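You operate a simulated robot arm through the tools that you are given. There is no shell and no other tool.

You run a simulated two-armed robot. Do the job below in one go: nothing can be reset, and whatever is moved stays where it is left.

Task
Wipe the viewer's round glass clean with the blue pad, then switch the viewer on, ring to DARK.
Fine: put the pad back. Set down upright: what you pick out. What is to be rubbed or washed off counts as gone when no trace of it is left.

It is judged by the outcome, as a careful person would: the job done as asked, and still so three seconds after it is handed in. It fails if anything else is knocked over, pushed out of place, dropped, spilled or broken.

Robot
Two 7-joint arms with two-finger parallel grippers on one trunk that stands fixed in place. Base frame: the origin is at the foot of the trunk, x ahead of it, y to its left, z up. Units: mm, degrees, N and s.
The left shoulder is at [180, 171, 1085], the right one opposite. Payload 4.4 kg a hand.
Tool frame (each hand has its own): the origin (TCP) lies between the finger pads and is the grasp point; the fingertips stand 23 mm ahead of it; z points along the fingers, y is the line along which they close. The gripper opens to 94 mm. The fingers are 38 mm wide and 10 mm thick; the gripper's body (54 by 96 mm) begins 39 mm behind the TCP.
Orientation is told as [roll, pitch, yaw] about the base's x, y, z axes, in that order, counted from this pose: with the fingers straight down and closing along the base's y, the tool's x points along the base's -x, its y along +y and its z along -z.

Tools
- The arms move only by the tool apply_moves. It takes "left_deltas", "right_deltas" or both (then of equal length, played together; a hand with none holds still); each is a list of rows, each a list of 7 numbers: the closure, from 0 (fully open) to 1 (shut), then the shift along the tool's x, y, z in m, then the turn, a rotation vector about the tool's x, y, z in rad. In form: [[fingers, dx, dy, dz, rx, ry, rz], ...]. A call has 1 to 20 rows; each row shifts and turns the commanded pose from where the row before left it, along the tool's axes as they then stand. Rows are played at 5 a second. More than 50 mm and 8.6 degrees between two rows, or a gripper value outside its range, and nothing of the call is played. A pose out of reach is approached as far as the arm can. The call stops where the force on the tool passes 50 N (or 10 N more than at its start, if that is more) or the arm is blocked; 0.2 s more then pass. Each finger travels about 72 mm/s and halts on what it meets, pressing with about 31 N; the grip force reading is that of the motor and also rises with nothing between the fingers. The clock runs only during rows and for 0.2 s after the last one: add rows that do not move to give the fingers time. It gives the time, the measured TCP pose, the force on the tool (base axes), the opening and the grip force at its end, in the units of the frame above (readings bear some noise), with the torque about the TCP (base axes, N m) and any sound that the robot's microphone picked up, and new pictures: "views" is both (left out), scene, wrist or none (wrist: the cameras of the hands that moved).
- Cameras (640 x 400 px; columns grow to the right, rows downward): "scene" is now at [297.4, 38.4, 1279.6]; the picture's right is [0.39, -0.92, 0.00], its down [0.05, 0.02, -1.00] and it looks along [0.92, 0.39, 0.06] (base axes); focal length 214 px, centre (320, 200). "left" rides on the left gripper at [87, -16, -74] in its tool frame; the picture's right is [0.18, 0.98, 0.00], its down [-0.58, 0.11, -0.81] and it looks along [-0.79, 0.15, 0.59] (tool axes); focal length 243 px, centre (320, 200). "right" rides on the right gripper at [86, 16, -74] in its tool frame; the picture's right is [-0.18, 0.98, 0.00], its down [-0.58, -0.11, -0.81] and it looks along [-0.79, -0.15, 0.59] (tool axes); focal length 243 px, centre (320, 200). There is no depth. A picture from a camera that has moved, and an enlarged one, comes with that camera's place and axes in the base frame and with its lens. The place of the scene camera against the robot may be out by one fixed shift of up to 18 mm in any direction.
- move_column(by): slides the trunk up (or, below 0, down) by that many mm; the arms and the scene camera ride with it, the base frame stays. It gives what a move gives, with no picture.
- turn_head(pan, tilt): turns the head with the scene camera to pan (to the left, within 80 degrees either way) and tilt (down, from -29 to 69), counted from straight ahead of the robot. It gives what a move gives, and a new picture of the scene camera.
- enlarge(camera, box): a new picture of the part [left, top, right, bottom] of that camera's present view, enlarged. It takes no simulated time.
- job_done(): hands the job in; it is judged then, once.

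Nothing tells you positions but the pictures and the camera data. Unless the task says otherwise, let go and move clear before handing in.

The tools are called after "Emit:" as name(argument=value, ...) on one line, values as JSON. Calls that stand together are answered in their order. apply_moves: Moves the arms, as the interface text tells. Its arguments: {"type":"object","properties":{"left_deltas":{"type":"array"},"right_deltas":{"type":"array"},"views":{"type":"string","enum":["both","scene","wrist","none"]}},"required":[]} The other tools are called the same way: move_column (by) slides the trunk up or down; turn_head (pan, tilt) turns the head that bears the scene camera; enlarge (camera, box) takes an enlarged picture of a part of a camera's view; job_done () hands the job in.

At the start:

```text
time_s: 0.0
left_tool_pos: [462.8, 467.5, 1380.5]
left_tcp_rot: [0.0, 0.0, 0.1]
left_force: [0.0, 0.2, -0.2]
left_wrist_torque: [0.0, -0.01, -0.02]
left_finger_gap: 93.9
left_gripper_force: 0.0
right_tool_pos: [455.8, -51.8, 1381.3]
right_tcp_rot: [-0.1, -0.1, 0.0]
right_force: [0.0, -0.8, 1.1]
right_wrist_torque: [0.0, -0.02, 0.02]
right_finger_gap: 94.1
right_gripper_force: 0.0
trunk travel left (down, up): [-104.0, 284.0]
head pan, tilt: [23.0, -3.4]
```

scene: 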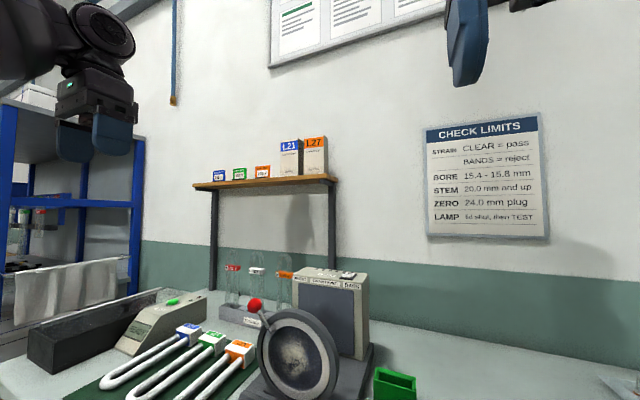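
right: 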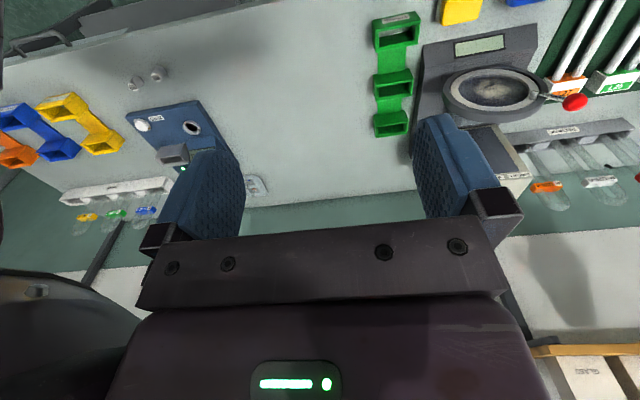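
left: 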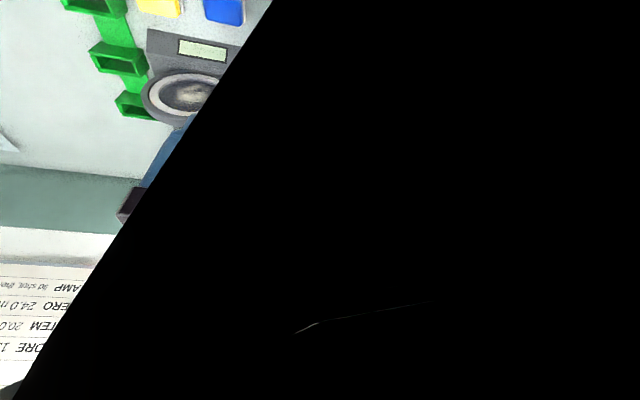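

The viewer with a round smudged glass stands ahead on the bench, with a red-knobbed lever beside it and a yellow and a blue pad near its front. I'll tilt the head down to see the bench first.

Emit:
turn_head(pan=10, tilt=45)

```text
time_s: 1.2
left_tool_pos: [461.4, 467.3, 1381.0]
left_tcp_rot: [0.1, 0.0, 0.2]
left_force: [0.8, 1.1, 0.4]
left_wrist_torque: [0.02, -0.03, 0.0]
left_finger_gap: 94.1
left_gripper_force: 0.1
right_tool_pos: [456.6, -51.2, 1382.3]
right_tcp_rot: [0.0, 0.0, 0.0]
right_force: [-0.3, -0.3, 0.1]
right_wrist_torque: [0.02, -0.01, 0.0]
right_finger_gap: 94.1
right_gripper_force: 0.0
trunk travel left (down, up): [-104.0, 284.0]
head pan, tilt: [10.0, 45.0]
camera scene: at [296.2, 18.0, 1203.4], right [0.17, -0.98, 0.0], down [-0.7, -0.12, -0.71], along [0.7, 0.12, -0.71], focal length 214 px, centre (320, 200)
```

scene: 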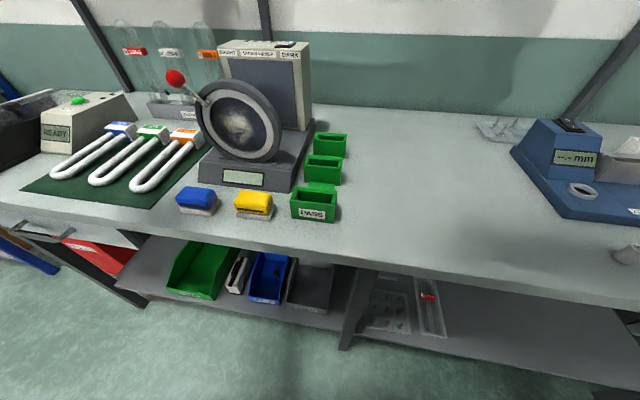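

Emit:
enlarge(camera="scene", box=[160, 30, 360, 230])

Emit:
enlarge(camera="scene", box=[160, 170, 280, 230])

Emit:
enlarge(camera="right", box=[400, 0, 640, 180])

Emit:
enlarge(camera="scene", box=[200, 30, 320, 100])

```text
2.00 times, centred on (260, 130) of scene
camera zoom: at [296.2, 18.0, 1203.4], right [0.17, -0.98, 0.0], down [-0.7, -0.12, -0.71], along [0.7, 0.12, -0.71], focal length 429 px, centre (440, 340)
```

zoom: 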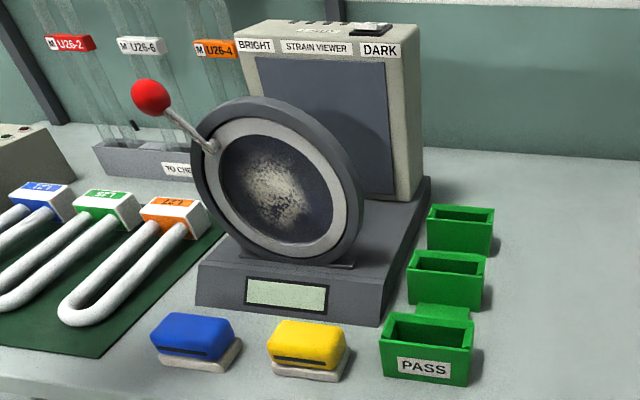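

```text
5.33 times, centred on (220, 200) of scene
camera zoom: at [296.2, 18.0, 1203.4], right [0.17, -0.98, 0.0], down [-0.7, -0.12, -0.71], along [0.7, 0.12, -0.71], focal length 1144 px, centre (853, 200)
```

zoom: 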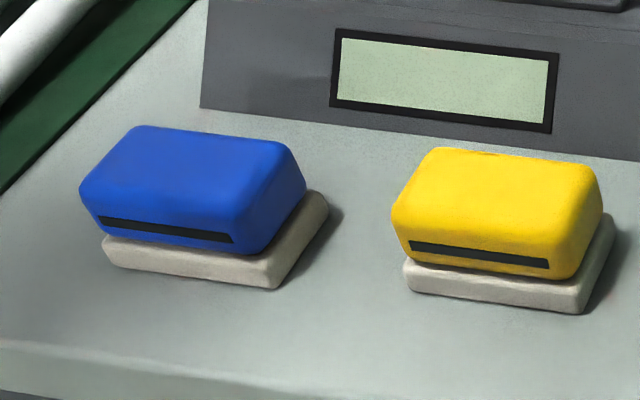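

```text
2.22 times, centred on (520, 90) of right
camera zoom: at [369.1, -35.2, 1457.1], right [0.18, 0.98, 0.0], down [0.58, -0.11, 0.81], along [0.79, -0.15, -0.59], focal length 539 px, centre (-124, 444)
```

zoom: 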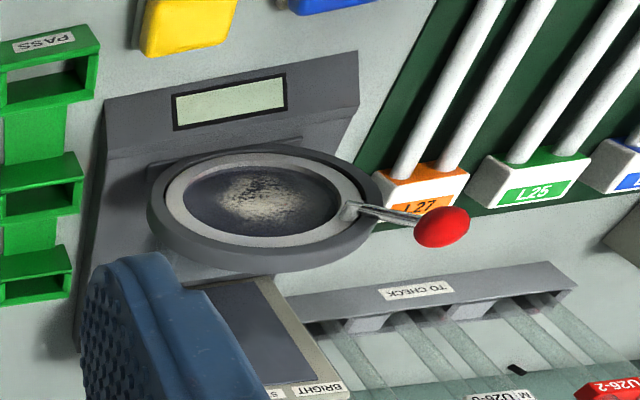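

```text
5.33 times, centred on (260, 65) of scene
camera zoom: at [296.2, 18.0, 1203.4], right [0.17, -0.98, 0.0], down [-0.7, -0.12, -0.71], along [0.7, 0.12, -0.71], focal length 1144 px, centre (640, 920)
```

zoom: 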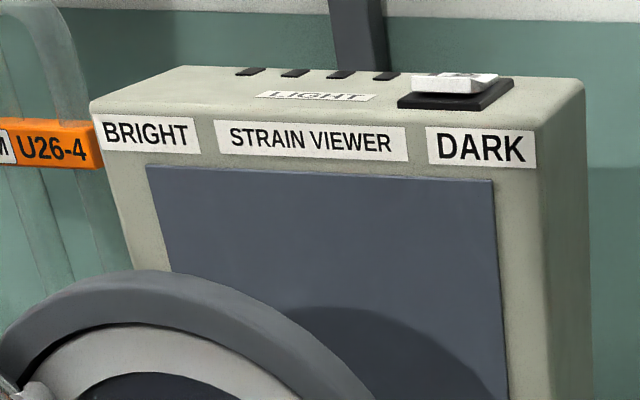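

The viewer faces the robot, its glass centre near [682, 250, 1000]; the blue pad is near [570, 260, 890], with the lever at upper left (BRIGHT). I'll bring the left hand over for a closer look.

Emit:
apply_moves(left_deltas=[[0, 0, -0.033, 0.033, 0, 0, 0], [0, 0, -0.033, 0.033, 0, 0, 0], [0, 0, -0.033, 0.033, 0, 0, 0], [0, 0, -0.033, 0.033, 0, 0, 0], [0, 0, -0.033, 0.033, 0, 0, 0], [0, 0, -0.033, 0.033, 0, 0, 0], [0, 0, 0, 0, 0, 0, 0]], views="both")

```text
time_s: 2.8
left_tool_pos: [463.0, 270.0, 1181.9]
left_tcp_rot: [0.0, -0.1, 0.1]
left_force: [0.3, -1.0, 0.3]
left_wrist_torque: [-0.01, 0.01, 0.01]
left_finger_gap: 94.0
left_gripper_force: 0.1
right_tool_pos: [455.7, -51.9, 1381.5]
right_tcp_rot: [0.0, -0.1, 0.0]
right_force: [-0.5, 0.6, 1.0]
right_wrist_torque: [-0.03, 0.03, -0.01]
right_finger_gap: 94.2
right_gripper_force: 0.1
trunk travel left (down, up): [-104.0, 284.0]
head pan, tilt: [10.0, 45.0]
camera scene: at [295.8, 18.3, 1203.6], right [0.17, -0.98, 0.0], down [-0.7, -0.12, -0.71], along [0.7, 0.12, -0.71], focal length 214 px, centre (320, 200)
camera left: at [377.3, 253.8, 1256.0], right [-0.19, 0.98, 0.0], down [0.58, 0.11, 0.81], along [0.79, 0.15, -0.59], focal length 243 px, centre (320, 200)
```

scene: 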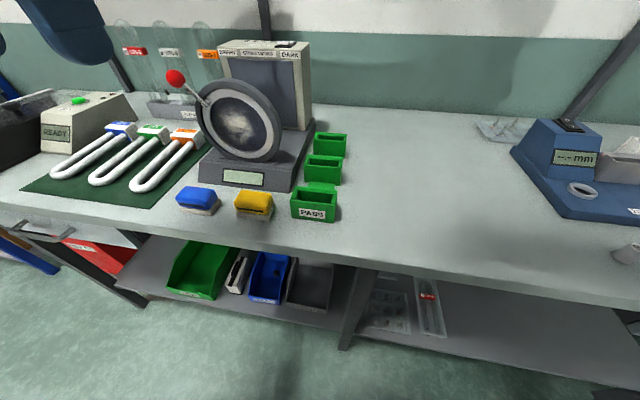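
left: 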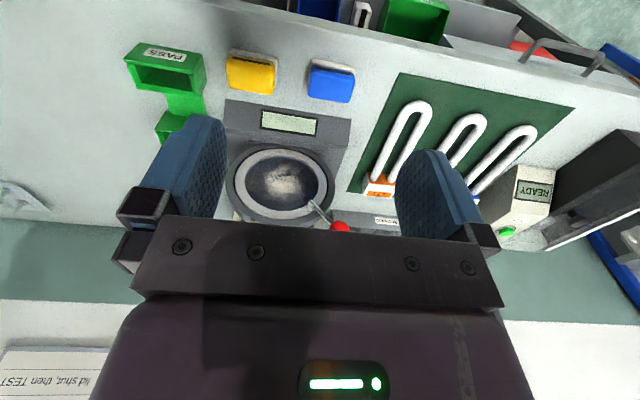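

The left wrist view shows both pads, the glass and the lever clearly. I'll zoom for measuring.

Emit:
enlarge(camera="left", box=[210, 40, 370, 140])

Emit:
enlarge(camera="left", box=[220, 130, 364, 240])

Emit:
enlarge(camera="right", box=[430, 0, 590, 100])

Emit:
enlarge(camera="right", box=[430, 60, 590, 160])

```text
4.00 times, centred on (290, 90) of left
camera zoom: at [377.3, 253.8, 1256.0], right [-0.19, 0.98, 0.0], down [0.58, 0.11, 0.81], along [0.79, 0.15, -0.59], focal length 970 px, centre (440, 640)
```

zoom: 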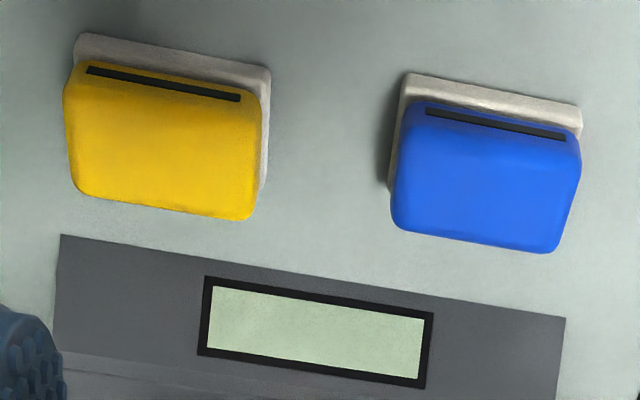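

```text
3.64 times, centred on (292, 185) of left
camera zoom: at [377.3, 253.8, 1256.0], right [-0.19, 0.98, 0.0], down [0.58, 0.11, 0.81], along [0.79, 0.15, -0.59], focal length 882 px, centre (422, 254)
```

zoom: 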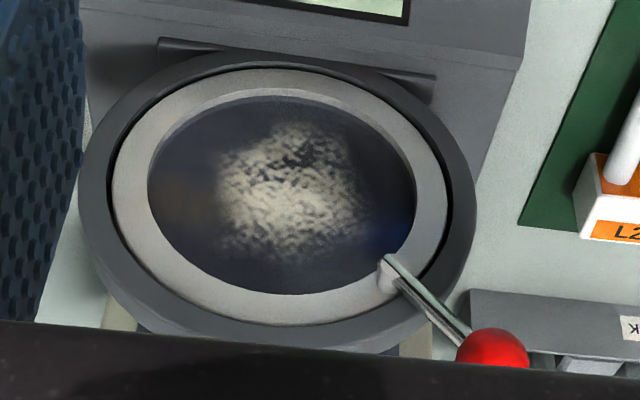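

```text
4.00 times, centred on (510, 50) of right
camera zoom: at [368.6, -34.7, 1457.3], right [0.18, 0.98, 0.0], down [0.58, -0.11, 0.81], along [0.79, -0.15, -0.59], focal length 970 px, centre (-440, 800)
```

zoom: 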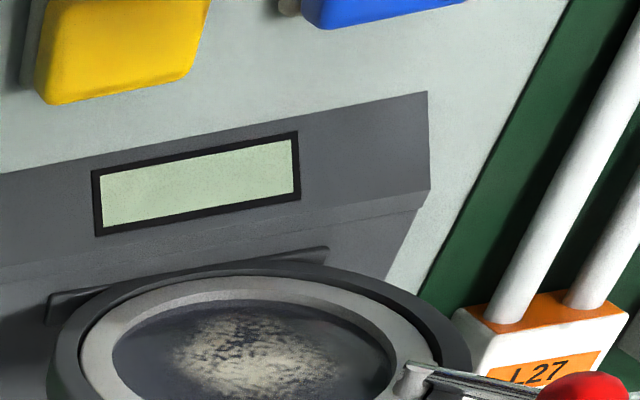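

```text
4.00 times, centred on (510, 110) of right
camera zoom: at [368.6, -34.7, 1457.3], right [0.18, 0.98, 0.0], down [0.58, -0.11, 0.81], along [0.79, -0.15, -0.59], focal length 970 px, centre (-440, 560)
```

zoom: 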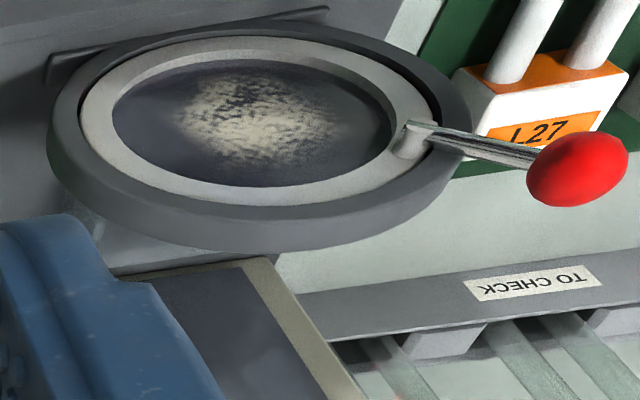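

Measured from the wrist views: blue pad centre about [558, 303], table top about 889, glass centre about [681, 249, 1001] and vertical, knob about [666, 335, 1093]. I'll go above the blue pad.

Emit:
apply_moves(left_deltas=[[0, -0.019, 0.0066, 0.036, 0, 0, 0], [0, -0.019, 0.0066, 0.036, 0, 0, 0], [0, -0.019, 0.0066, 0.036, 0, 0, 0], [0, -0.019, 0.0066, 0.036, 0, 0, 0], [0, -0.019, 0.0066, 0.036, 0, 0, 0], [0, 0, 0, 0, 0, 0, 0]], views="both")

Emit:
enlarge(camera="left", box=[220, 60, 420, 185])

Emit:
enlarge(camera="scene", box=[160, 100, 320, 230])

```text
time_s: 4.2
left_tool_pos: [558.2, 303.3, 999.9]
left_tcp_rot: [0.0, -0.1, 0.1]
left_force: [0.2, 0.2, 0.2]
left_wrist_torque: [0.01, -0.03, 0.0]
left_finger_gap: 94.1
left_gripper_force: 0.1
right_tool_pos: [457.6, -52.6, 1381.4]
right_tcp_rot: [0.0, -0.1, 0.0]
right_force: [-0.2, 0.2, 1.1]
right_wrist_torque: [0.03, -0.01, 0.01]
right_finger_gap: 94.2
right_gripper_force: 0.0
trunk travel left (down, up): [-104.0, 284.0]
head pan, tilt: [10.0, 45.0]
camera scene: at [295.4, 17.8, 1203.8], right [0.17, -0.98, 0.0], down [-0.7, -0.12, -0.71], along [0.7, 0.12, -0.71], focal length 214 px, centre (320, 200)
camera left: at [471.0, 286.1, 1073.3], right [-0.19, 0.98, 0.0], down [0.58, 0.11, 0.81], along [0.79, 0.15, -0.59], focal length 243 px, centre (320, 200)
```

scene: 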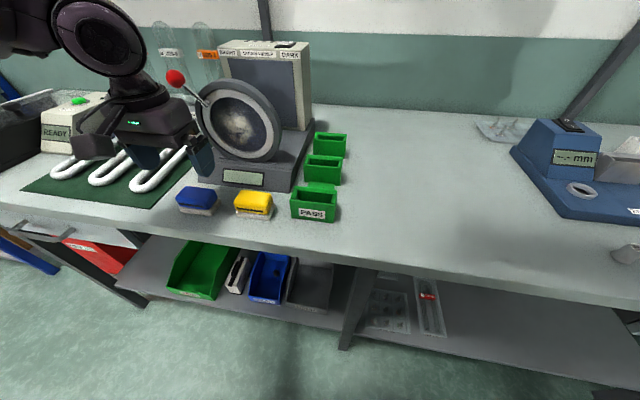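
left: 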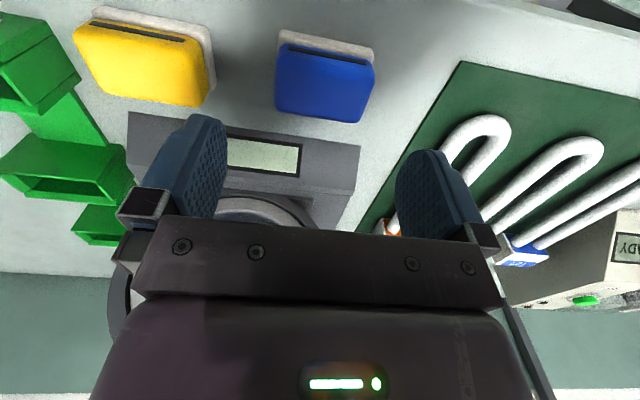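

```text
3.20 times, centred on (320, 122) of left
camera zoom: at [471.0, 286.1, 1073.3], right [-0.19, 0.98, 0.0], down [0.58, 0.11, 0.81], along [0.79, 0.15, -0.59], focal length 776 px, centre (320, 448)
```

zoom: 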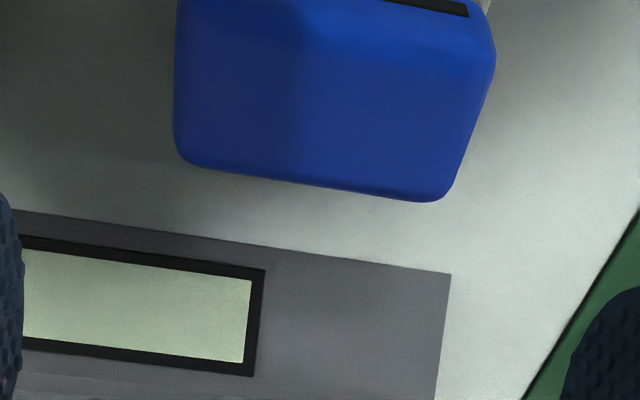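

```text
3.08 times, centred on (240, 165) of scene
camera zoom: at [295.4, 17.8, 1203.8], right [0.17, -0.98, 0.0], down [-0.7, -0.12, -0.71], along [0.7, 0.12, -0.71], focal length 660 px, centre (566, 308)
```

zoom: 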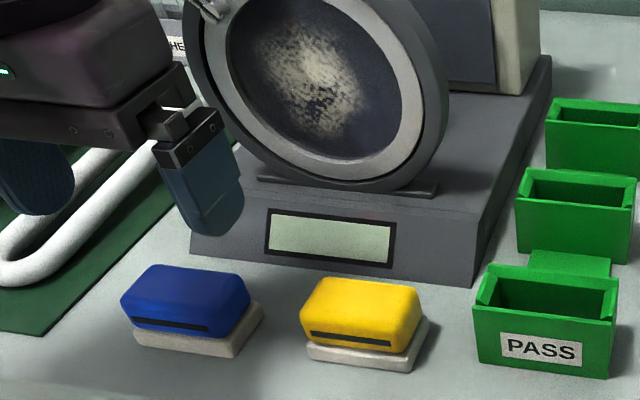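

The pad position holds (centre about [558.5, 304], handle top about 918). Before grasping I'll check that the hand can point straight forward with the fingers closing vertically, so first a 90° yaw, then a pitch, in free space.

Emit:
apply_moves(left_deltas=[[0, 0.004, -0.002, -0.004, 0, 0, 0.1428], [0, 0, 0, -0.004, 0, 0, 0.1428], [0, 0, 0, -0.004, 0, 0, 0.1428], [0, 0, 0, -0.004, 0, 0, 0.1428], [0, 0, 0, -0.004, 0, 0, 0.1428], [0, 0, 0, -0.004, 0, 0, 0.1428], [0, 0, 0, -0.004, 0, 0, 0.1428], [0, 0, 0, -0.004, 0, 0, 0.1428], [0, 0, 0, -0.004, 0, 0, 0.1428], [0, 0, 0, -0.004, 0, 0, 0.1428], [0, 0, 0, 0, 0, 0, 0.1428], [0, 0, 0, 0, 0, 0, 0]], views="both")

```text
time_s: 6.8
left_tool_pos: [553.6, 300.5, 1041.9]
left_tcp_rot: [0.0, -0.1, -90.0]
left_force: [-1.0, 0.7, -0.3]
left_wrist_torque: [0.02, 0.0, -0.03]
left_finger_gap: 94.3
left_gripper_force: 0.1
right_tool_pos: [456.4, -53.0, 1382.4]
right_tcp_rot: [0.1, 0.0, 0.0]
right_force: [-0.6, 0.4, 0.6]
right_wrist_torque: [0.01, -0.04, -0.02]
right_finger_gap: 93.7
right_gripper_force: 0.1
trunk travel left (down, up): [-104.0, 284.0]
head pan, tilt: [10.0, 45.0]
camera scene: at [296.1, 17.9, 1203.4], right [0.17, -0.98, 0.0], down [-0.7, -0.12, -0.71], along [0.7, 0.12, -0.71], focal length 214 px, centre (320, 200)
camera left: at [538.3, 386.0, 1115.5], right [0.98, 0.18, 0.0], down [0.11, -0.58, 0.81], along [0.15, -0.79, -0.59], focal length 243 px, centre (320, 200)
```

scene: 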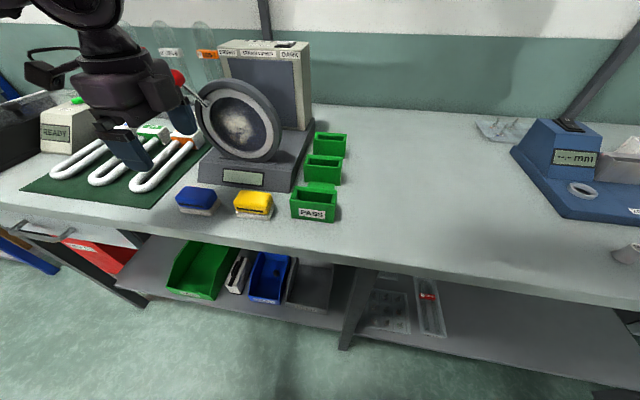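
left: 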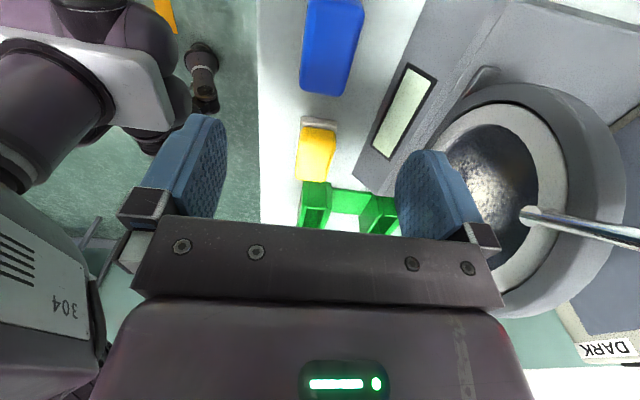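

Yaw worked. Now I'll pitch the empty hand forward about its TCP to test reach.

Emit:
apply_moves(left_deltas=[[0, 0, 0, 0, -0.1428, 0, 0], [0, 0, 0, 0, -0.1428, 0, 0], [0, 0, 0, 0, -0.1428, 0, 0], [0, 0, 0, 0, -0.1428, 0, 0], [0, 0, 0, 0, -0.1428, 0, 0], [0, 0, 0, 0, -0.1428, 0, 0], [0, 0, 0, 0, -0.1428, 0, 0], [0, 0, 0, 0, -0.1428, 0, 0], [0, 0, 0, 0, -0.1428, 0, 0], [0, 0, 0, 0, -0.1428, 0, 0], [0, 0, 0, 0, -0.1428, 0, 0], [0, 0, 0, 0, 0, 0, 0]], views="both")

```text
time_s: 9.4
left_tool_pos: [601.4, 313.6, 1045.4]
left_tcp_rot: [86.6, 0.1, -89.5]
left_force: [-0.3, -0.1, -0.1]
left_wrist_torque: [0.03, 0.01, 0.01]
left_finger_gap: 93.8
left_gripper_force: 0.0
left hand out of reach, approached as far as the arm can: row 6, 7, 8, 9, 10
right_tool_pos: [455.0, -51.6, 1381.6]
right_tcp_rot: [0.0, -0.1, 0.0]
right_force: [-0.7, -0.1, -0.2]
right_wrist_torque: [-0.01, 0.0, 0.01]
right_finger_gap: 94.0
right_gripper_force: 0.2
trunk travel left (down, up): [-104.0, 284.0]
head pan, tilt: [10.0, 45.0]
camera scene: at [295.8, 18.3, 1203.6], right [0.17, -0.98, 0.0], down [-0.7, -0.12, -0.71], along [0.7, 0.12, -0.71], focal length 214 px, centre (320, 200)
camera left: at [526.7, 400.2, 1032.5], right [0.06, 0.18, 0.98], down [-0.79, -0.59, 0.16], along [0.61, -0.79, 0.11], focal length 243 px, centre (320, 200)
```

scene: 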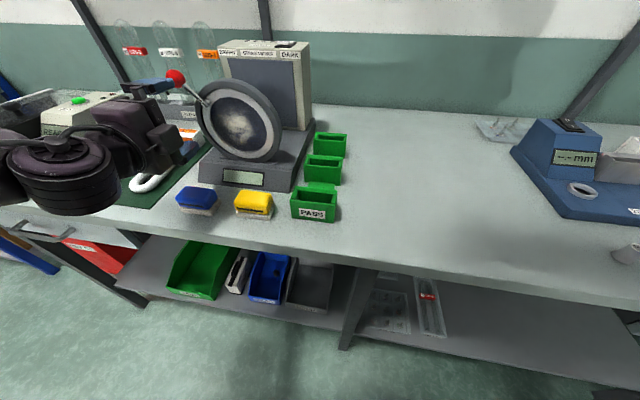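
left: 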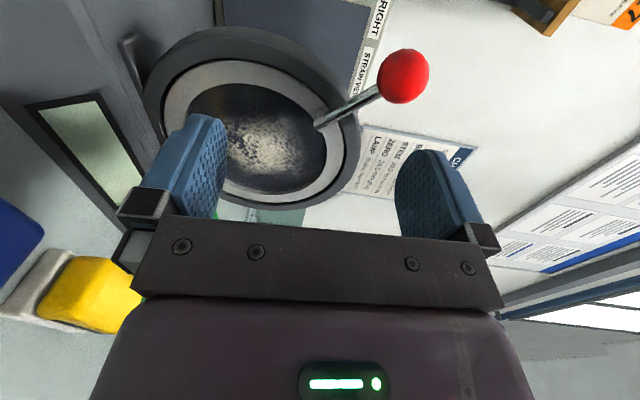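

The forward pose is marginal this close in but settled near [601, 314, 1045]. I'll test it farther forward in front of the glass, still empty and short of the ring.

Emit:
apply_moves(left_deltas=[[0, -0.025, -0.02, 0.01, 0, 0, 0], [0, -0.025, -0.02, 0.01, 0, 0, 0], [0, 0, 0, 0.02, 0, 0, 0], [0, 0, 0, 0.02, 0, 0, 0], [0, 0, 0, 0, 0, 0, 0]], views="both")

```text
time_s: 10.6
left_tool_pos: [659.2, 264.7, 1002.1]
left_tcp_rot: [86.4, 0.1, -89.6]
left_force: [-9.9, 1.3, 0.3]
left_wrist_torque: [-0.03, -0.5, -0.15]
left_finger_gap: 93.6
left_gripper_force: 0.0
right_tool_pos: [456.2, -52.3, 1382.4]
right_tcp_rot: [0.1, -0.1, 0.0]
right_force: [-0.8, -0.7, -0.5]
right_wrist_torque: [-0.01, 0.01, -0.01]
right_finger_gap: 93.9
right_gripper_force: 0.0
trunk travel left (down, up): [-104.0, 284.0]
head pan, tilt: [10.0, 45.0]
camera scene: at [295.2, 17.9, 1203.7], right [0.17, -0.98, 0.0], down [-0.7, -0.12, -0.71], along [0.7, 0.12, -0.71], focal length 214 px, centre (320, 200)
camera left: at [584.1, 349.7, 989.5], right [0.06, 0.18, 0.98], down [-0.79, -0.59, 0.16], along [0.61, -0.79, 0.11], focal length 243 px, centre (320, 200)
```

scene: 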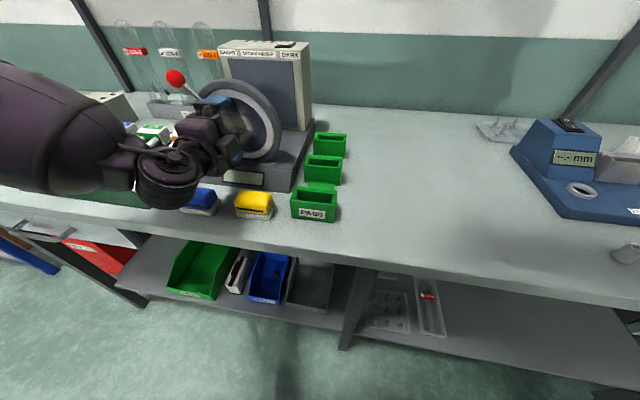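
left: 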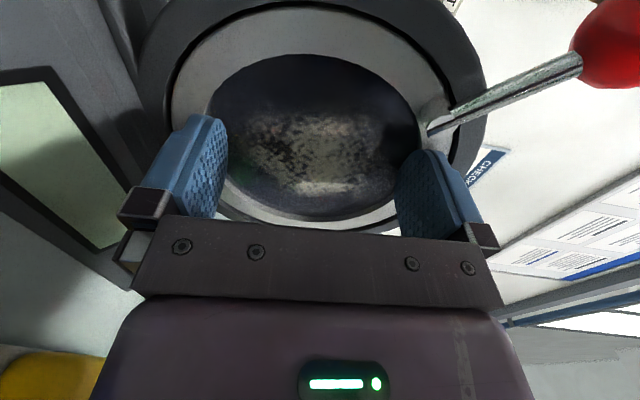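

The fingertips lightly touched the surface at x of about 682, which fixes the glass/ring face; reach there is fine. I'll back away and return to pointing down near the pad.

Emit:
apply_moves(left_deltas=[[0, 0, 0, -0.03, 0, 0, 0], [0, 0.02, 0.02, -0.028, 0, 0, 0], [0, 0.02, 0.023, 0, 0, 0, 0], [0, 0, 0, 0, 0.1374, 0, 0], [0, 0, 0, 0, 0.1374, 0, 0], [0, 0, 0, 0, 0.1374, 0, 0], [0, 0, -0.0027, -0.0053, 0.1374, 0, 0], [0, 0, -0.0034, -0.0049, 0.1374, 0, 0], [0, 0, -0.0041, -0.0044, 0.1374, 0, 0], [0, 0, -0.0046, -0.0038, 0.1374, 0, 0], [0, 0, -0.0051, -0.0031, 0.1374, 0, 0], [0, 0, -0.0055, -0.0024, 0.1374, 0, 0], [0, 0, -0.0058, -0.0016, 0.1374, 0, 0], [0, 0, -0.0059, -0.0008, 0.1374, 0, 0], [0, 0, 0, 0, 0, 0, 0]], views="both")

Emit:
enlarge(camera="scene", box=[160, 30, 360, 230])

```text
time_s: 13.8
left_tool_pos: [557.5, 303.3, 1047.7]
left_tcp_rot: [-0.1, 0.0, -89.4]
left_force: [-1.2, 0.3, -0.4]
left_wrist_torque: [-0.05, 0.02, 0.02]
left_finger_gap: 94.2
left_gripper_force: 0.0
left hand out of reach, approached as far as the arm can: row 2
right_tool_pos: [456.8, -52.0, 1380.9]
right_tcp_rot: [0.0, 0.0, 0.0]
right_force: [-0.8, -0.6, -0.6]
right_wrist_torque: [-0.01, -0.02, -0.01]
right_finger_gap: 94.0
right_gripper_force: 0.1
trunk travel left (down, up): [-104.0, 284.0]
head pan, tilt: [10.0, 45.0]
camera scene: at [296.1, 18.0, 1203.4], right [0.17, -0.98, 0.0], down [-0.7, -0.12, -0.71], along [0.7, 0.12, -0.71], focal length 214 px, centre (320, 200)
camera left: at [540.8, 389.3, 1122.3], right [0.98, 0.19, 0.0], down [0.12, -0.58, 0.8], along [0.15, -0.79, -0.59], focal length 243 px, centre (320, 200)
```

scene: 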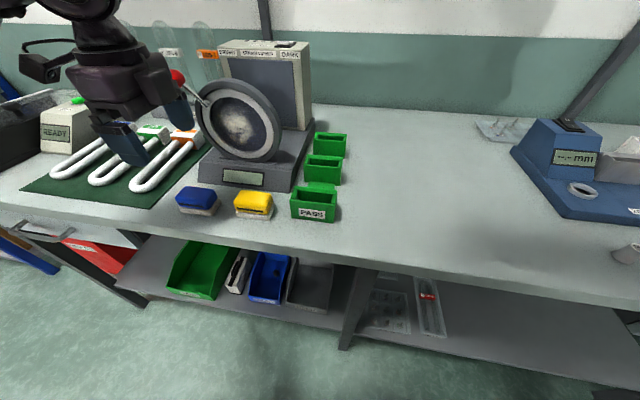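
left: 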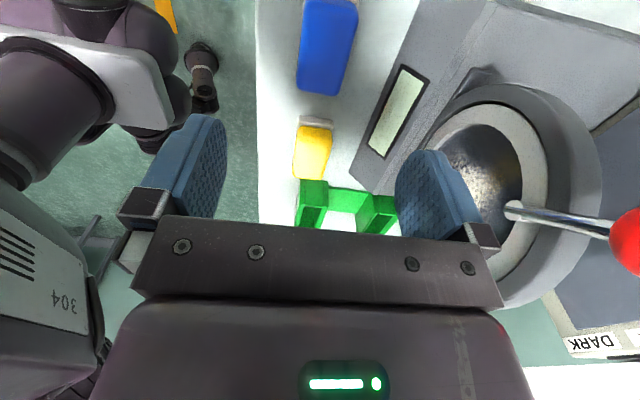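

```text
2.00 times, centred on (260, 130) of scene
camera zoom: at [296.1, 18.0, 1203.4], right [0.17, -0.98, 0.0], down [-0.7, -0.12, -0.71], along [0.7, 0.12, -0.71], focal length 429 px, centre (440, 340)
```

zoom: 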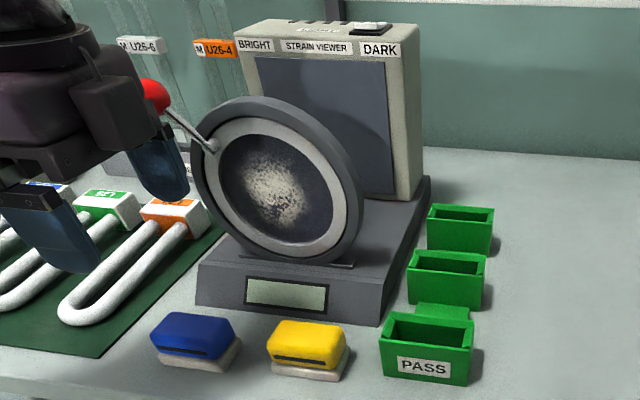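

Now I'll descend on the blue pad with the fingers part-closed to 70 mm, stopping with the tips just above the felt.

Emit:
apply_moves(left_deltas=[[0.25, 0.0007, 0.001, 0.03, 0, 0, -0.01], [0.25, 0, 0, 0.03, 0, 0, 0], [0.25, 0, 0, 0.03, 0, 0, 0], [0.25, 0, 0, 0.015, 0, 0, 0], [0.25, 0, 0, 0, 0, 0, 0]], views="both")

Emit:
enlarge(camera="scene", box=[140, 150, 300, 230])

```text
time_s: 15.0
left_tool_pos: [558.6, 303.5, 942.0]
left_tcp_rot: [0.0, 0.2, -89.0]
left_force: [-0.2, -0.2, -0.2]
left_wrist_torque: [-0.01, -0.02, 0.03]
left_finger_gap: 70.5
left_gripper_force: 0.1
right_tool_pos: [456.6, -51.4, 1382.6]
right_tcp_rot: [0.0, -0.1, 0.0]
right_force: [1.6, 0.0, 0.8]
right_wrist_torque: [0.0, 0.04, 0.04]
right_finger_gap: 94.0
right_gripper_force: 0.0
trunk travel left (down, up): [-104.0, 284.0]
head pan, tilt: [10.0, 45.0]
camera scene: at [296.0, 17.9, 1203.4], right [0.17, -0.98, 0.0], down [-0.7, -0.12, -0.71], along [0.7, 0.12, -0.71], focal length 214 px, centre (320, 200)
camera left: at [541.7, 389.5, 1015.2], right [0.98, 0.2, 0.0], down [0.12, -0.58, 0.8], along [0.16, -0.79, -0.59], focal length 243 px, centre (320, 200)
```

scene: 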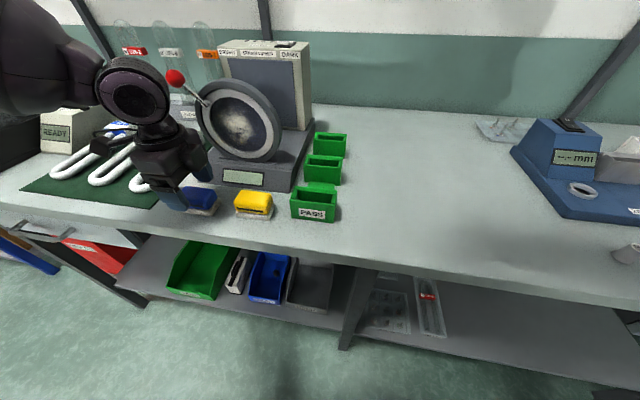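
left: 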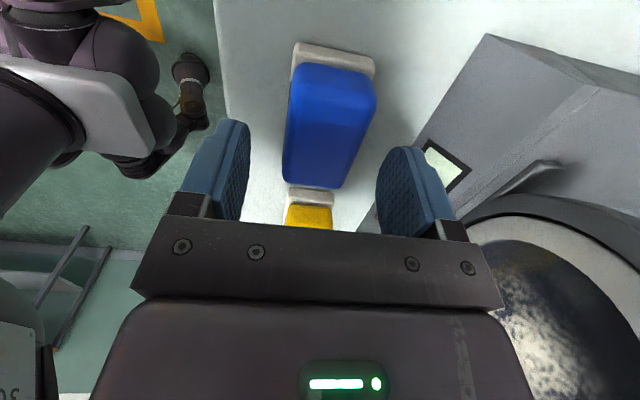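

```text
4.00 times, centred on (220, 190) of scene
camera zoom: at [296.0, 17.9, 1203.4], right [0.17, -0.98, 0.0], down [-0.7, -0.12, -0.71], along [0.7, 0.12, -0.71], focal length 858 px, centre (720, 240)
```

zoom: 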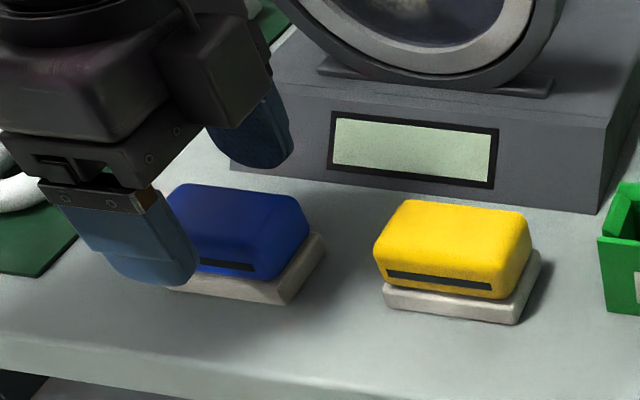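

The pad sits centred between the fingers. I'll lower 17 mm more and close.

Emit:
apply_moves(left_deltas=[[0.25, 0, 0, 0.009, 0, 0, 0], [0.25, 0, 0, 0.008, 0, 0, 0], [0.35, 0, 0, 0, 0, 0, 0], [0.7, 0, 0, 0, 0, 0, 0], [1, 0, 0, 0, 0, 0, 0], [1, 0, 0, 0, 0, 0, 0], [1, 0, 0, 0, 0, 0, 0]], views="both")

Emit:
enlarge(camera="scene", box=[140, 150, 300, 230])

```text
time_s: 16.6
left_tool_pos: [559.5, 304.1, 925.5]
left_tcp_rot: [0.1, 0.1, -89.0]
left_force: [-0.1, 1.0, 2.9]
left_wrist_torque: [0.06, -0.1, 0.02]
left_finger_gap: 39.4
left_gripper_force: 31.2
right_tool_pos: [455.8, -52.8, 1382.5]
right_tcp_rot: [0.1, -0.1, 0.0]
right_force: [-0.6, 0.4, -0.4]
right_wrist_torque: [-0.01, 0.01, 0.02]
right_finger_gap: 94.2
right_gripper_force: 0.2
trunk travel left (down, up): [-104.0, 284.0]
head pan, tilt: [10.0, 45.0]
camera scene: at [296.0, 17.9, 1203.4], right [0.17, -0.98, 0.0], down [-0.7, -0.12, -0.71], along [0.7, 0.12, -0.71], focal length 214 px, centre (320, 200)
camera left: at [542.3, 390.2, 999.1], right [0.98, 0.2, 0.0], down [0.12, -0.58, 0.8], along [0.16, -0.79, -0.59], focal length 243 px, centre (320, 200)
```

scene: 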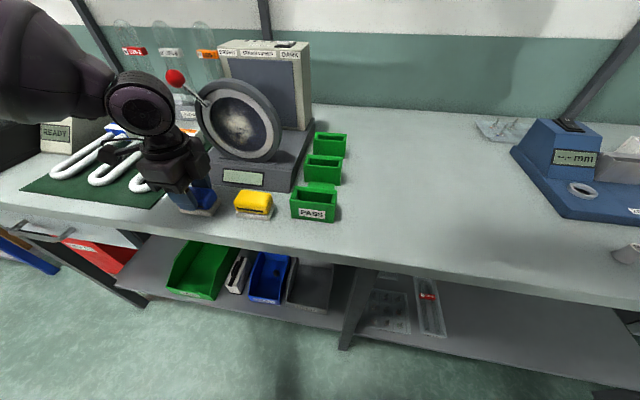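
left: 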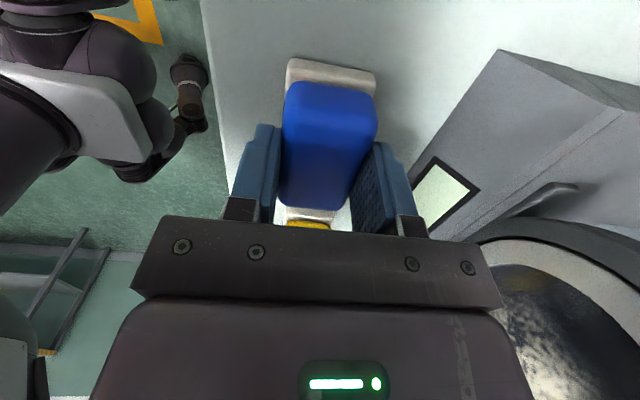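

```text
4.00 times, centred on (220, 190) of scene
camera zoom: at [296.0, 17.9, 1203.4], right [0.17, -0.98, 0.0], down [-0.7, -0.12, -0.71], along [0.7, 0.12, -0.71], focal length 858 px, centre (720, 240)
```

zoom: 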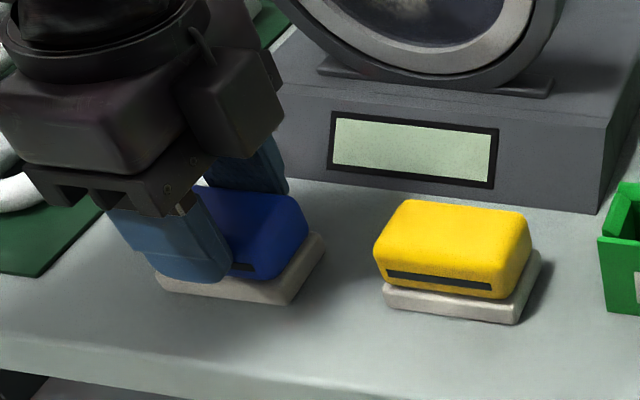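

The pad is gripped (39 mm). I'll lift it, move it in front of the glass in y, and check it.

Emit:
apply_moves(left_deltas=[[1, 0, 0, -0.02, 0, 0, 0.017], [1, 0, 0, -0.035, 0, 0, 0], [1, 0, 0, -0.035, 0, 0, 0], [1, -0.025, 0, -0.035, 0, 0, 0], [1, -0.027, 0, 0, 0, 0, 0], [1, 0, 0, 0, 0, 0, 0]], views="both")

Emit:
enlarge(camera="scene", box=[140, 70, 300, 230])

```text
time_s: 18.0
left_tool_pos: [560.0, 253.0, 1050.3]
left_tcp_rot: [-0.1, 0.1, -89.9]
left_force: [1.1, -0.3, 0.4]
left_wrist_torque: [-0.03, 0.01, 0.03]
left_finger_gap: 39.5
left_gripper_force: 30.5
right_tool_pos: [456.6, -51.4, 1382.4]
right_tcp_rot: [0.0, 0.0, 0.1]
right_force: [0.6, -1.1, 0.6]
right_wrist_torque: [0.0, -0.02, -0.01]
right_finger_gap: 94.0
right_gripper_force: 0.1
trunk travel left (down, up): [-104.0, 284.0]
head pan, tilt: [10.0, 45.0]
camera scene: at [296.0, 18.0, 1203.4], right [0.17, -0.98, 0.0], down [-0.7, -0.12, -0.71], along [0.7, 0.12, -0.71], focal length 214 px, centre (320, 200)
camera left: at [543.2, 338.6, 1124.2], right [0.98, 0.19, 0.0], down [0.11, -0.58, 0.81], along [0.15, -0.79, -0.59], focal length 243 px, centre (320, 200)
```

scene: 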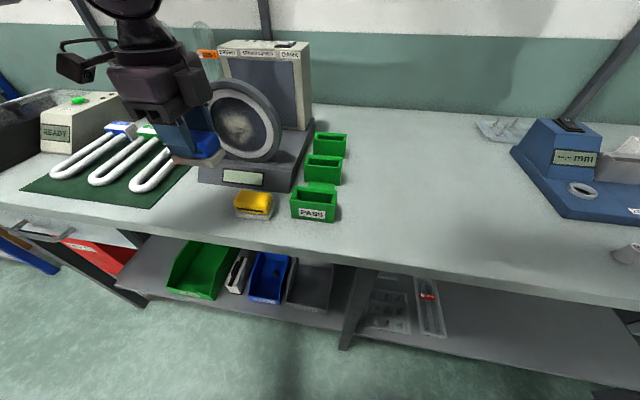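
left: 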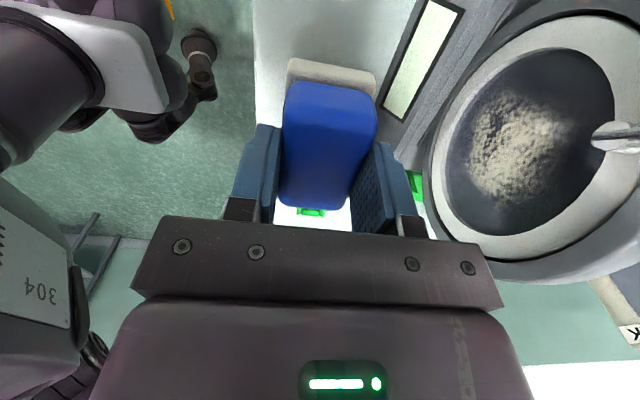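

```text
2.50 times, centred on (220, 150) of scene
camera zoom: at [296.0, 18.0, 1203.4], right [0.17, -0.98, 0.0], down [-0.7, -0.12, -0.71], along [0.7, 0.12, -0.71], focal length 536 px, centre (570, 325)
```

zoom: 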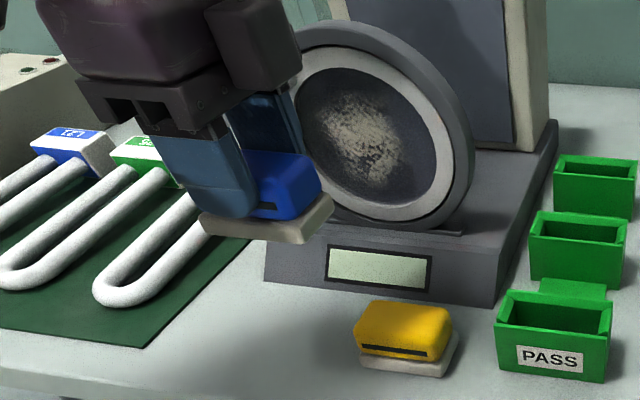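

The pad is firmly held and its felt is clear of everything. Now I'll pitch the hand forward while moving toward x of about 627.

Emit:
apply_moves(left_deltas=[[1, 0, 0.012, 0, -0.1428, 0, 0], [1, 0, 0.0119, 0.0017, -0.1428, 0, 0], [1, 0, 0.0115, 0.0034, -0.1428, 0, 0], [1, 0, 0.0073, 0.0033, -0.1428, 0, 0], [1, 0, 0.0067, 0.0043, -0.1428, 0, 0], [1, 0, 0.0045, 0.0039, -0.1428, 0, 0], [1, 0, 0.0039, 0.0045, -0.1428, 0, 0], [1, 0, 0.0022, 0.0034, -0.1428, 0, 0], [1, 0, 0, 0, -0.1428, 0, 0], [1, 0, 0, 0, -0.1428, 0, 0], [1, 0, 0, 0, -0.1428, 0, 0], [1, 0, 0, 0, 0, 0, 0]], views="both")

Emit:
enlarge(camera="scene", box=[140, 70, 300, 230])

```text
time_s: 20.6
left_tool_pos: [624.3, 253.1, 1052.4]
left_tcp_rot: [90.2, 0.2, -90.0]
left_force: [0.7, -1.0, 0.3]
left_wrist_torque: [0.01, 0.0, 0.01]
left_finger_gap: 39.3
left_gripper_force: 30.5
right_tool_pos: [455.8, -52.5, 1382.0]
right_tcp_rot: [-0.1, -0.1, 0.0]
right_force: [0.0, 0.7, -0.4]
right_wrist_torque: [0.01, -0.01, 0.0]
right_finger_gap: 94.0
right_gripper_force: 0.0
trunk travel left (down, up): [-104.0, 284.0]
head pan, tilt: [10.0, 45.0]
camera scene: at [295.8, 17.9, 1203.6], right [0.17, -0.98, 0.0], down [-0.7, -0.12, -0.71], along [0.7, 0.12, -0.71], focal length 214 px, centre (320, 200)
camera left: at [550.8, 338.9, 1034.5], right [0.0, 0.18, 0.98], down [-0.81, -0.58, 0.11], along [0.59, -0.79, 0.15], focal length 243 px, centre (320, 200)
```

scene: 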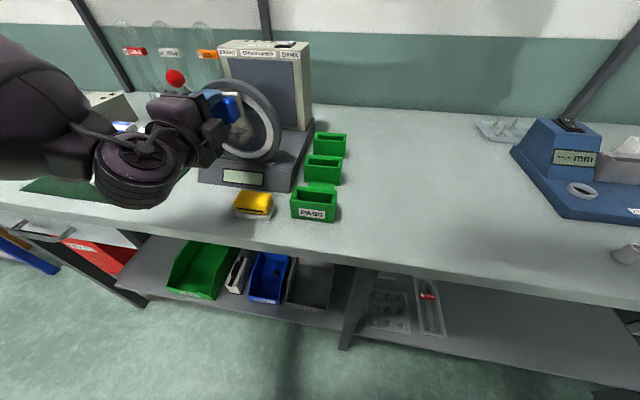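
left: 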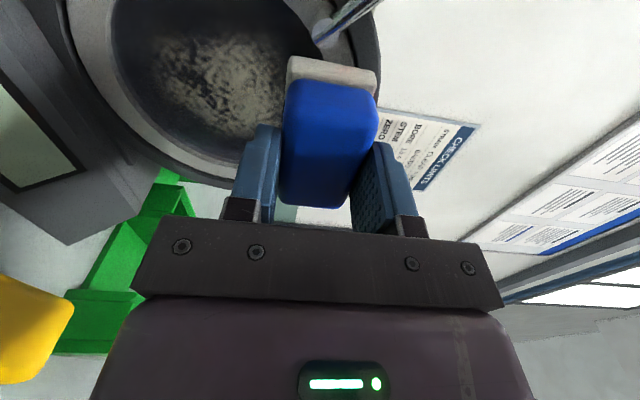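

```text
2.50 times, centred on (220, 150) of scene
camera zoom: at [295.8, 17.9, 1203.6], right [0.17, -0.98, 0.0], down [-0.7, -0.12, -0.71], along [0.7, 0.12, -0.71], focal length 536 px, centre (570, 325)
```

zoom: 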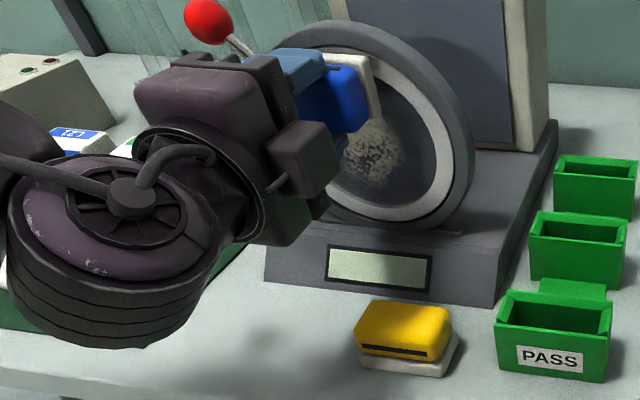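

Pose is right: felt facing the glass. Lower to glass-centre height and ease in.

Emit:
apply_moves(left_deltas=[[1, -0.002, -0.025, 0, 0, 0, 0], [1, -0.002, -0.026, 0, 0, 0, 0], [1, 0, 0, 0.01, 0, 0, 0], [1, 0, 0, 0.008, 0, 0, 0], [1, 0, 0, 0, 0, 0, 0]], views="both")

Emit:
enlarge(camera="left", box=[80, 0, 440, 225])

```text
time_s: 21.8
left_tool_pos: [639.1, 249.6, 1000.0]
left_tcp_rot: [89.8, 0.1, -90.0]
left_force: [-30.0, 1.9, -4.9]
left_wrist_torque: [0.03, -0.11, -0.1]
left_finger_gap: 39.2
left_gripper_force: 30.8
right_tool_pos: [453.8, -52.0, 1383.2]
right_tcp_rot: [0.0, -0.2, -0.1]
right_force: [-0.9, 0.6, -0.1]
right_wrist_torque: [0.02, 0.0, -0.05]
right_finger_gap: 94.0
right_gripper_force: 0.0
trunk travel left (down, up): [-104.0, 284.0]
head pan, tilt: [10.0, 45.0]
camera scene: at [293.6, 18.2, 1204.1], right [0.17, -0.98, 0.0], down [-0.69, -0.12, -0.71], along [0.7, 0.12, -0.71], focal length 214 px, centre (320, 200)
camera left: at [566.1, 335.7, 983.0], right [0.0, 0.18, 0.98], down [-0.81, -0.58, 0.11], along [0.59, -0.79, 0.14], focal length 243 px, centre (320, 200)
```

scene: 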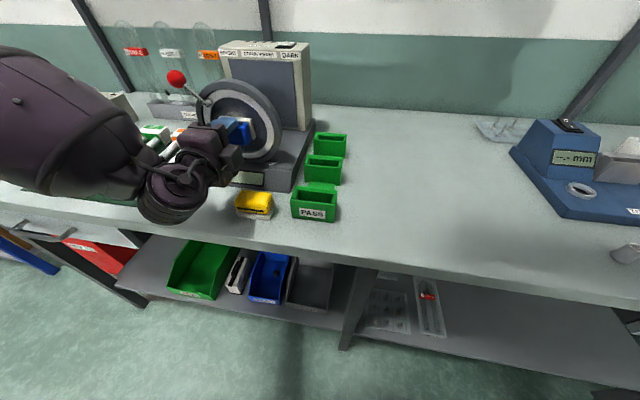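
left: 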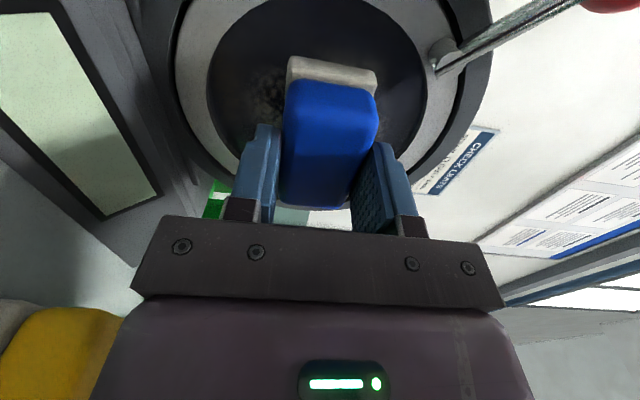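

```text
1.78 times, centred on (260, 112) of left
camera zoom: at [566.1, 335.7, 983.0], right [0.0, 0.18, 0.98], down [-0.81, -0.58, 0.11], along [0.59, -0.79, 0.14], focal length 431 px, centre (427, 356)
```

zoom: 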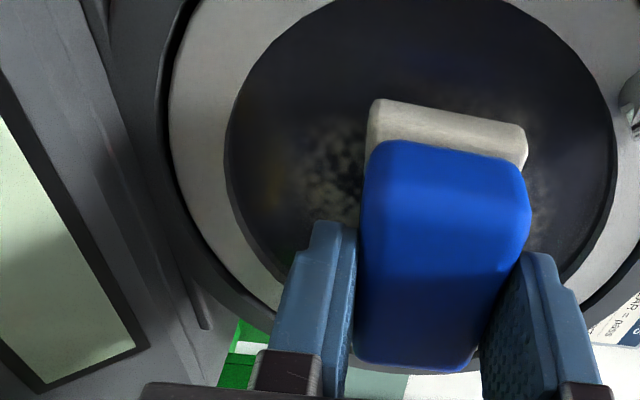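

Contact at about 30 N with the glass; I'll ease off to around 12–15 N and start vertical wiping strokes within the glass.

Emit:
apply_moves(left_deltas=[[1, 0, 0, -0.0017, 0, 0, 0], [1, 0, 0.008, 0, 0, 0, 0], [1, 0, 0.007, 0, 0, 0, 0], [1, 0, 0.007, 0, 0, 0, 0], [1, 0, -0.008, 0, 0, 0, 0], [1, 0, -0.007, 0, 0, 0, 0], [1, 0, -0.007, 0, 0, 0, 0], [1, 0, -0.008, 0, 0, 0, 0], [1, 0, -0.007, 0, 0, 0, 0], [1, 0, -0.007, 0, 0, 0, 0], [1, 0, 0, 0, 0, 0, 0]], views="both")

Emit:
enlarge(camera="left", box=[80, 0, 440, 225])

Emit:
enlarge(camera="scene", box=[140, 50, 340, 230])

```text
time_s: 24.2
left_tool_pos: [640.6, 248.1, 978.7]
left_tcp_rot: [90.0, 0.1, -89.9]
left_force: [-10.3, 1.4, 1.4]
left_wrist_torque: [-0.07, -0.17, -0.09]
left_finger_gap: 39.1
left_gripper_force: 31.1
right_tool_pos: [455.4, -51.9, 1381.6]
right_tcp_rot: [-0.1, -0.1, -0.1]
right_force: [-0.1, -0.7, 0.8]
right_wrist_torque: [-0.01, -0.01, -0.01]
right_finger_gap: 94.4
right_gripper_force: 0.0
trunk travel left (down, up): [-104.0, 284.0]
head pan, tilt: [10.0, 45.0]
camera scene: at [295.1, 18.0, 1203.6], right [0.17, -0.98, 0.0], down [-0.7, -0.12, -0.71], along [0.7, 0.12, -0.71], focal length 214 px, centre (320, 200)
camera left: at [566.0, 333.9, 961.2], right [0.0, 0.18, 0.98], down [-0.81, -0.58, 0.11], along [0.59, -0.79, 0.15], focal length 243 px, centre (320, 200)
```

scene: 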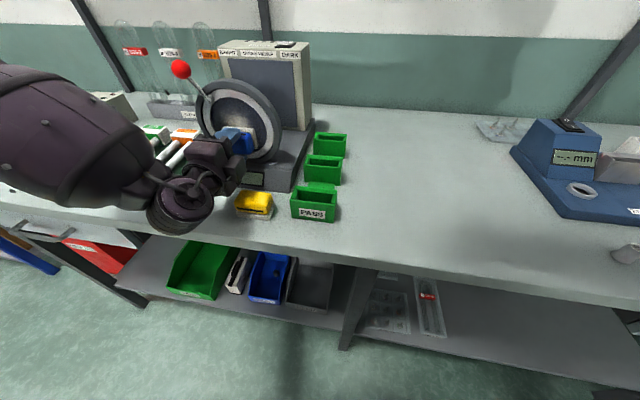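
left: 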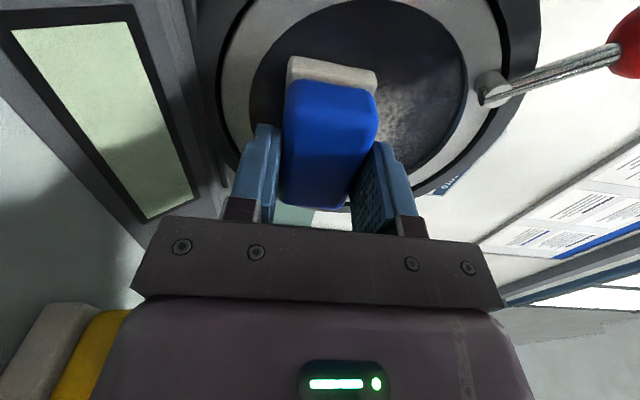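

```text
1.78 times, centred on (260, 112) of left
camera zoom: at [566.0, 333.9, 961.2], right [0.0, 0.18, 0.98], down [-0.81, -0.58, 0.11], along [0.59, -0.79, 0.15], focal length 431 px, centre (427, 356)
```

zoom: 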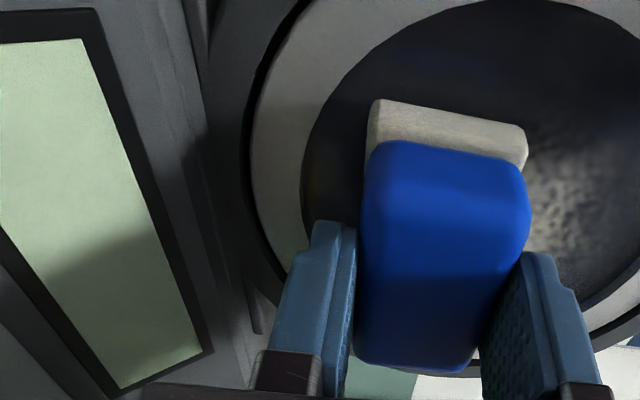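

```text
2.22 times, centred on (240, 140) of scene
camera zoom: at [295.1, 18.0, 1203.6], right [0.17, -0.98, 0.0], down [-0.7, -0.12, -0.71], along [0.7, 0.12, -0.71], focal length 477 px, centre (498, 333)
```

zoom: 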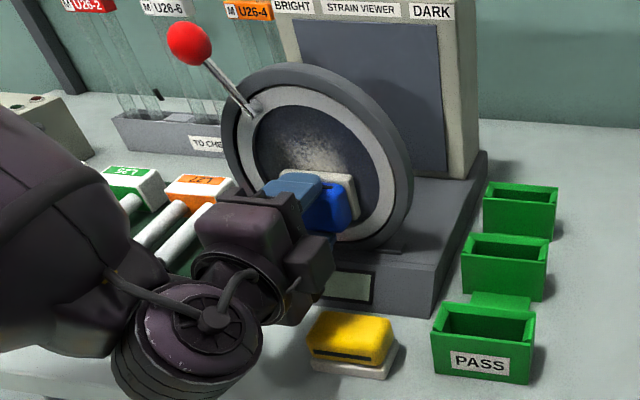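

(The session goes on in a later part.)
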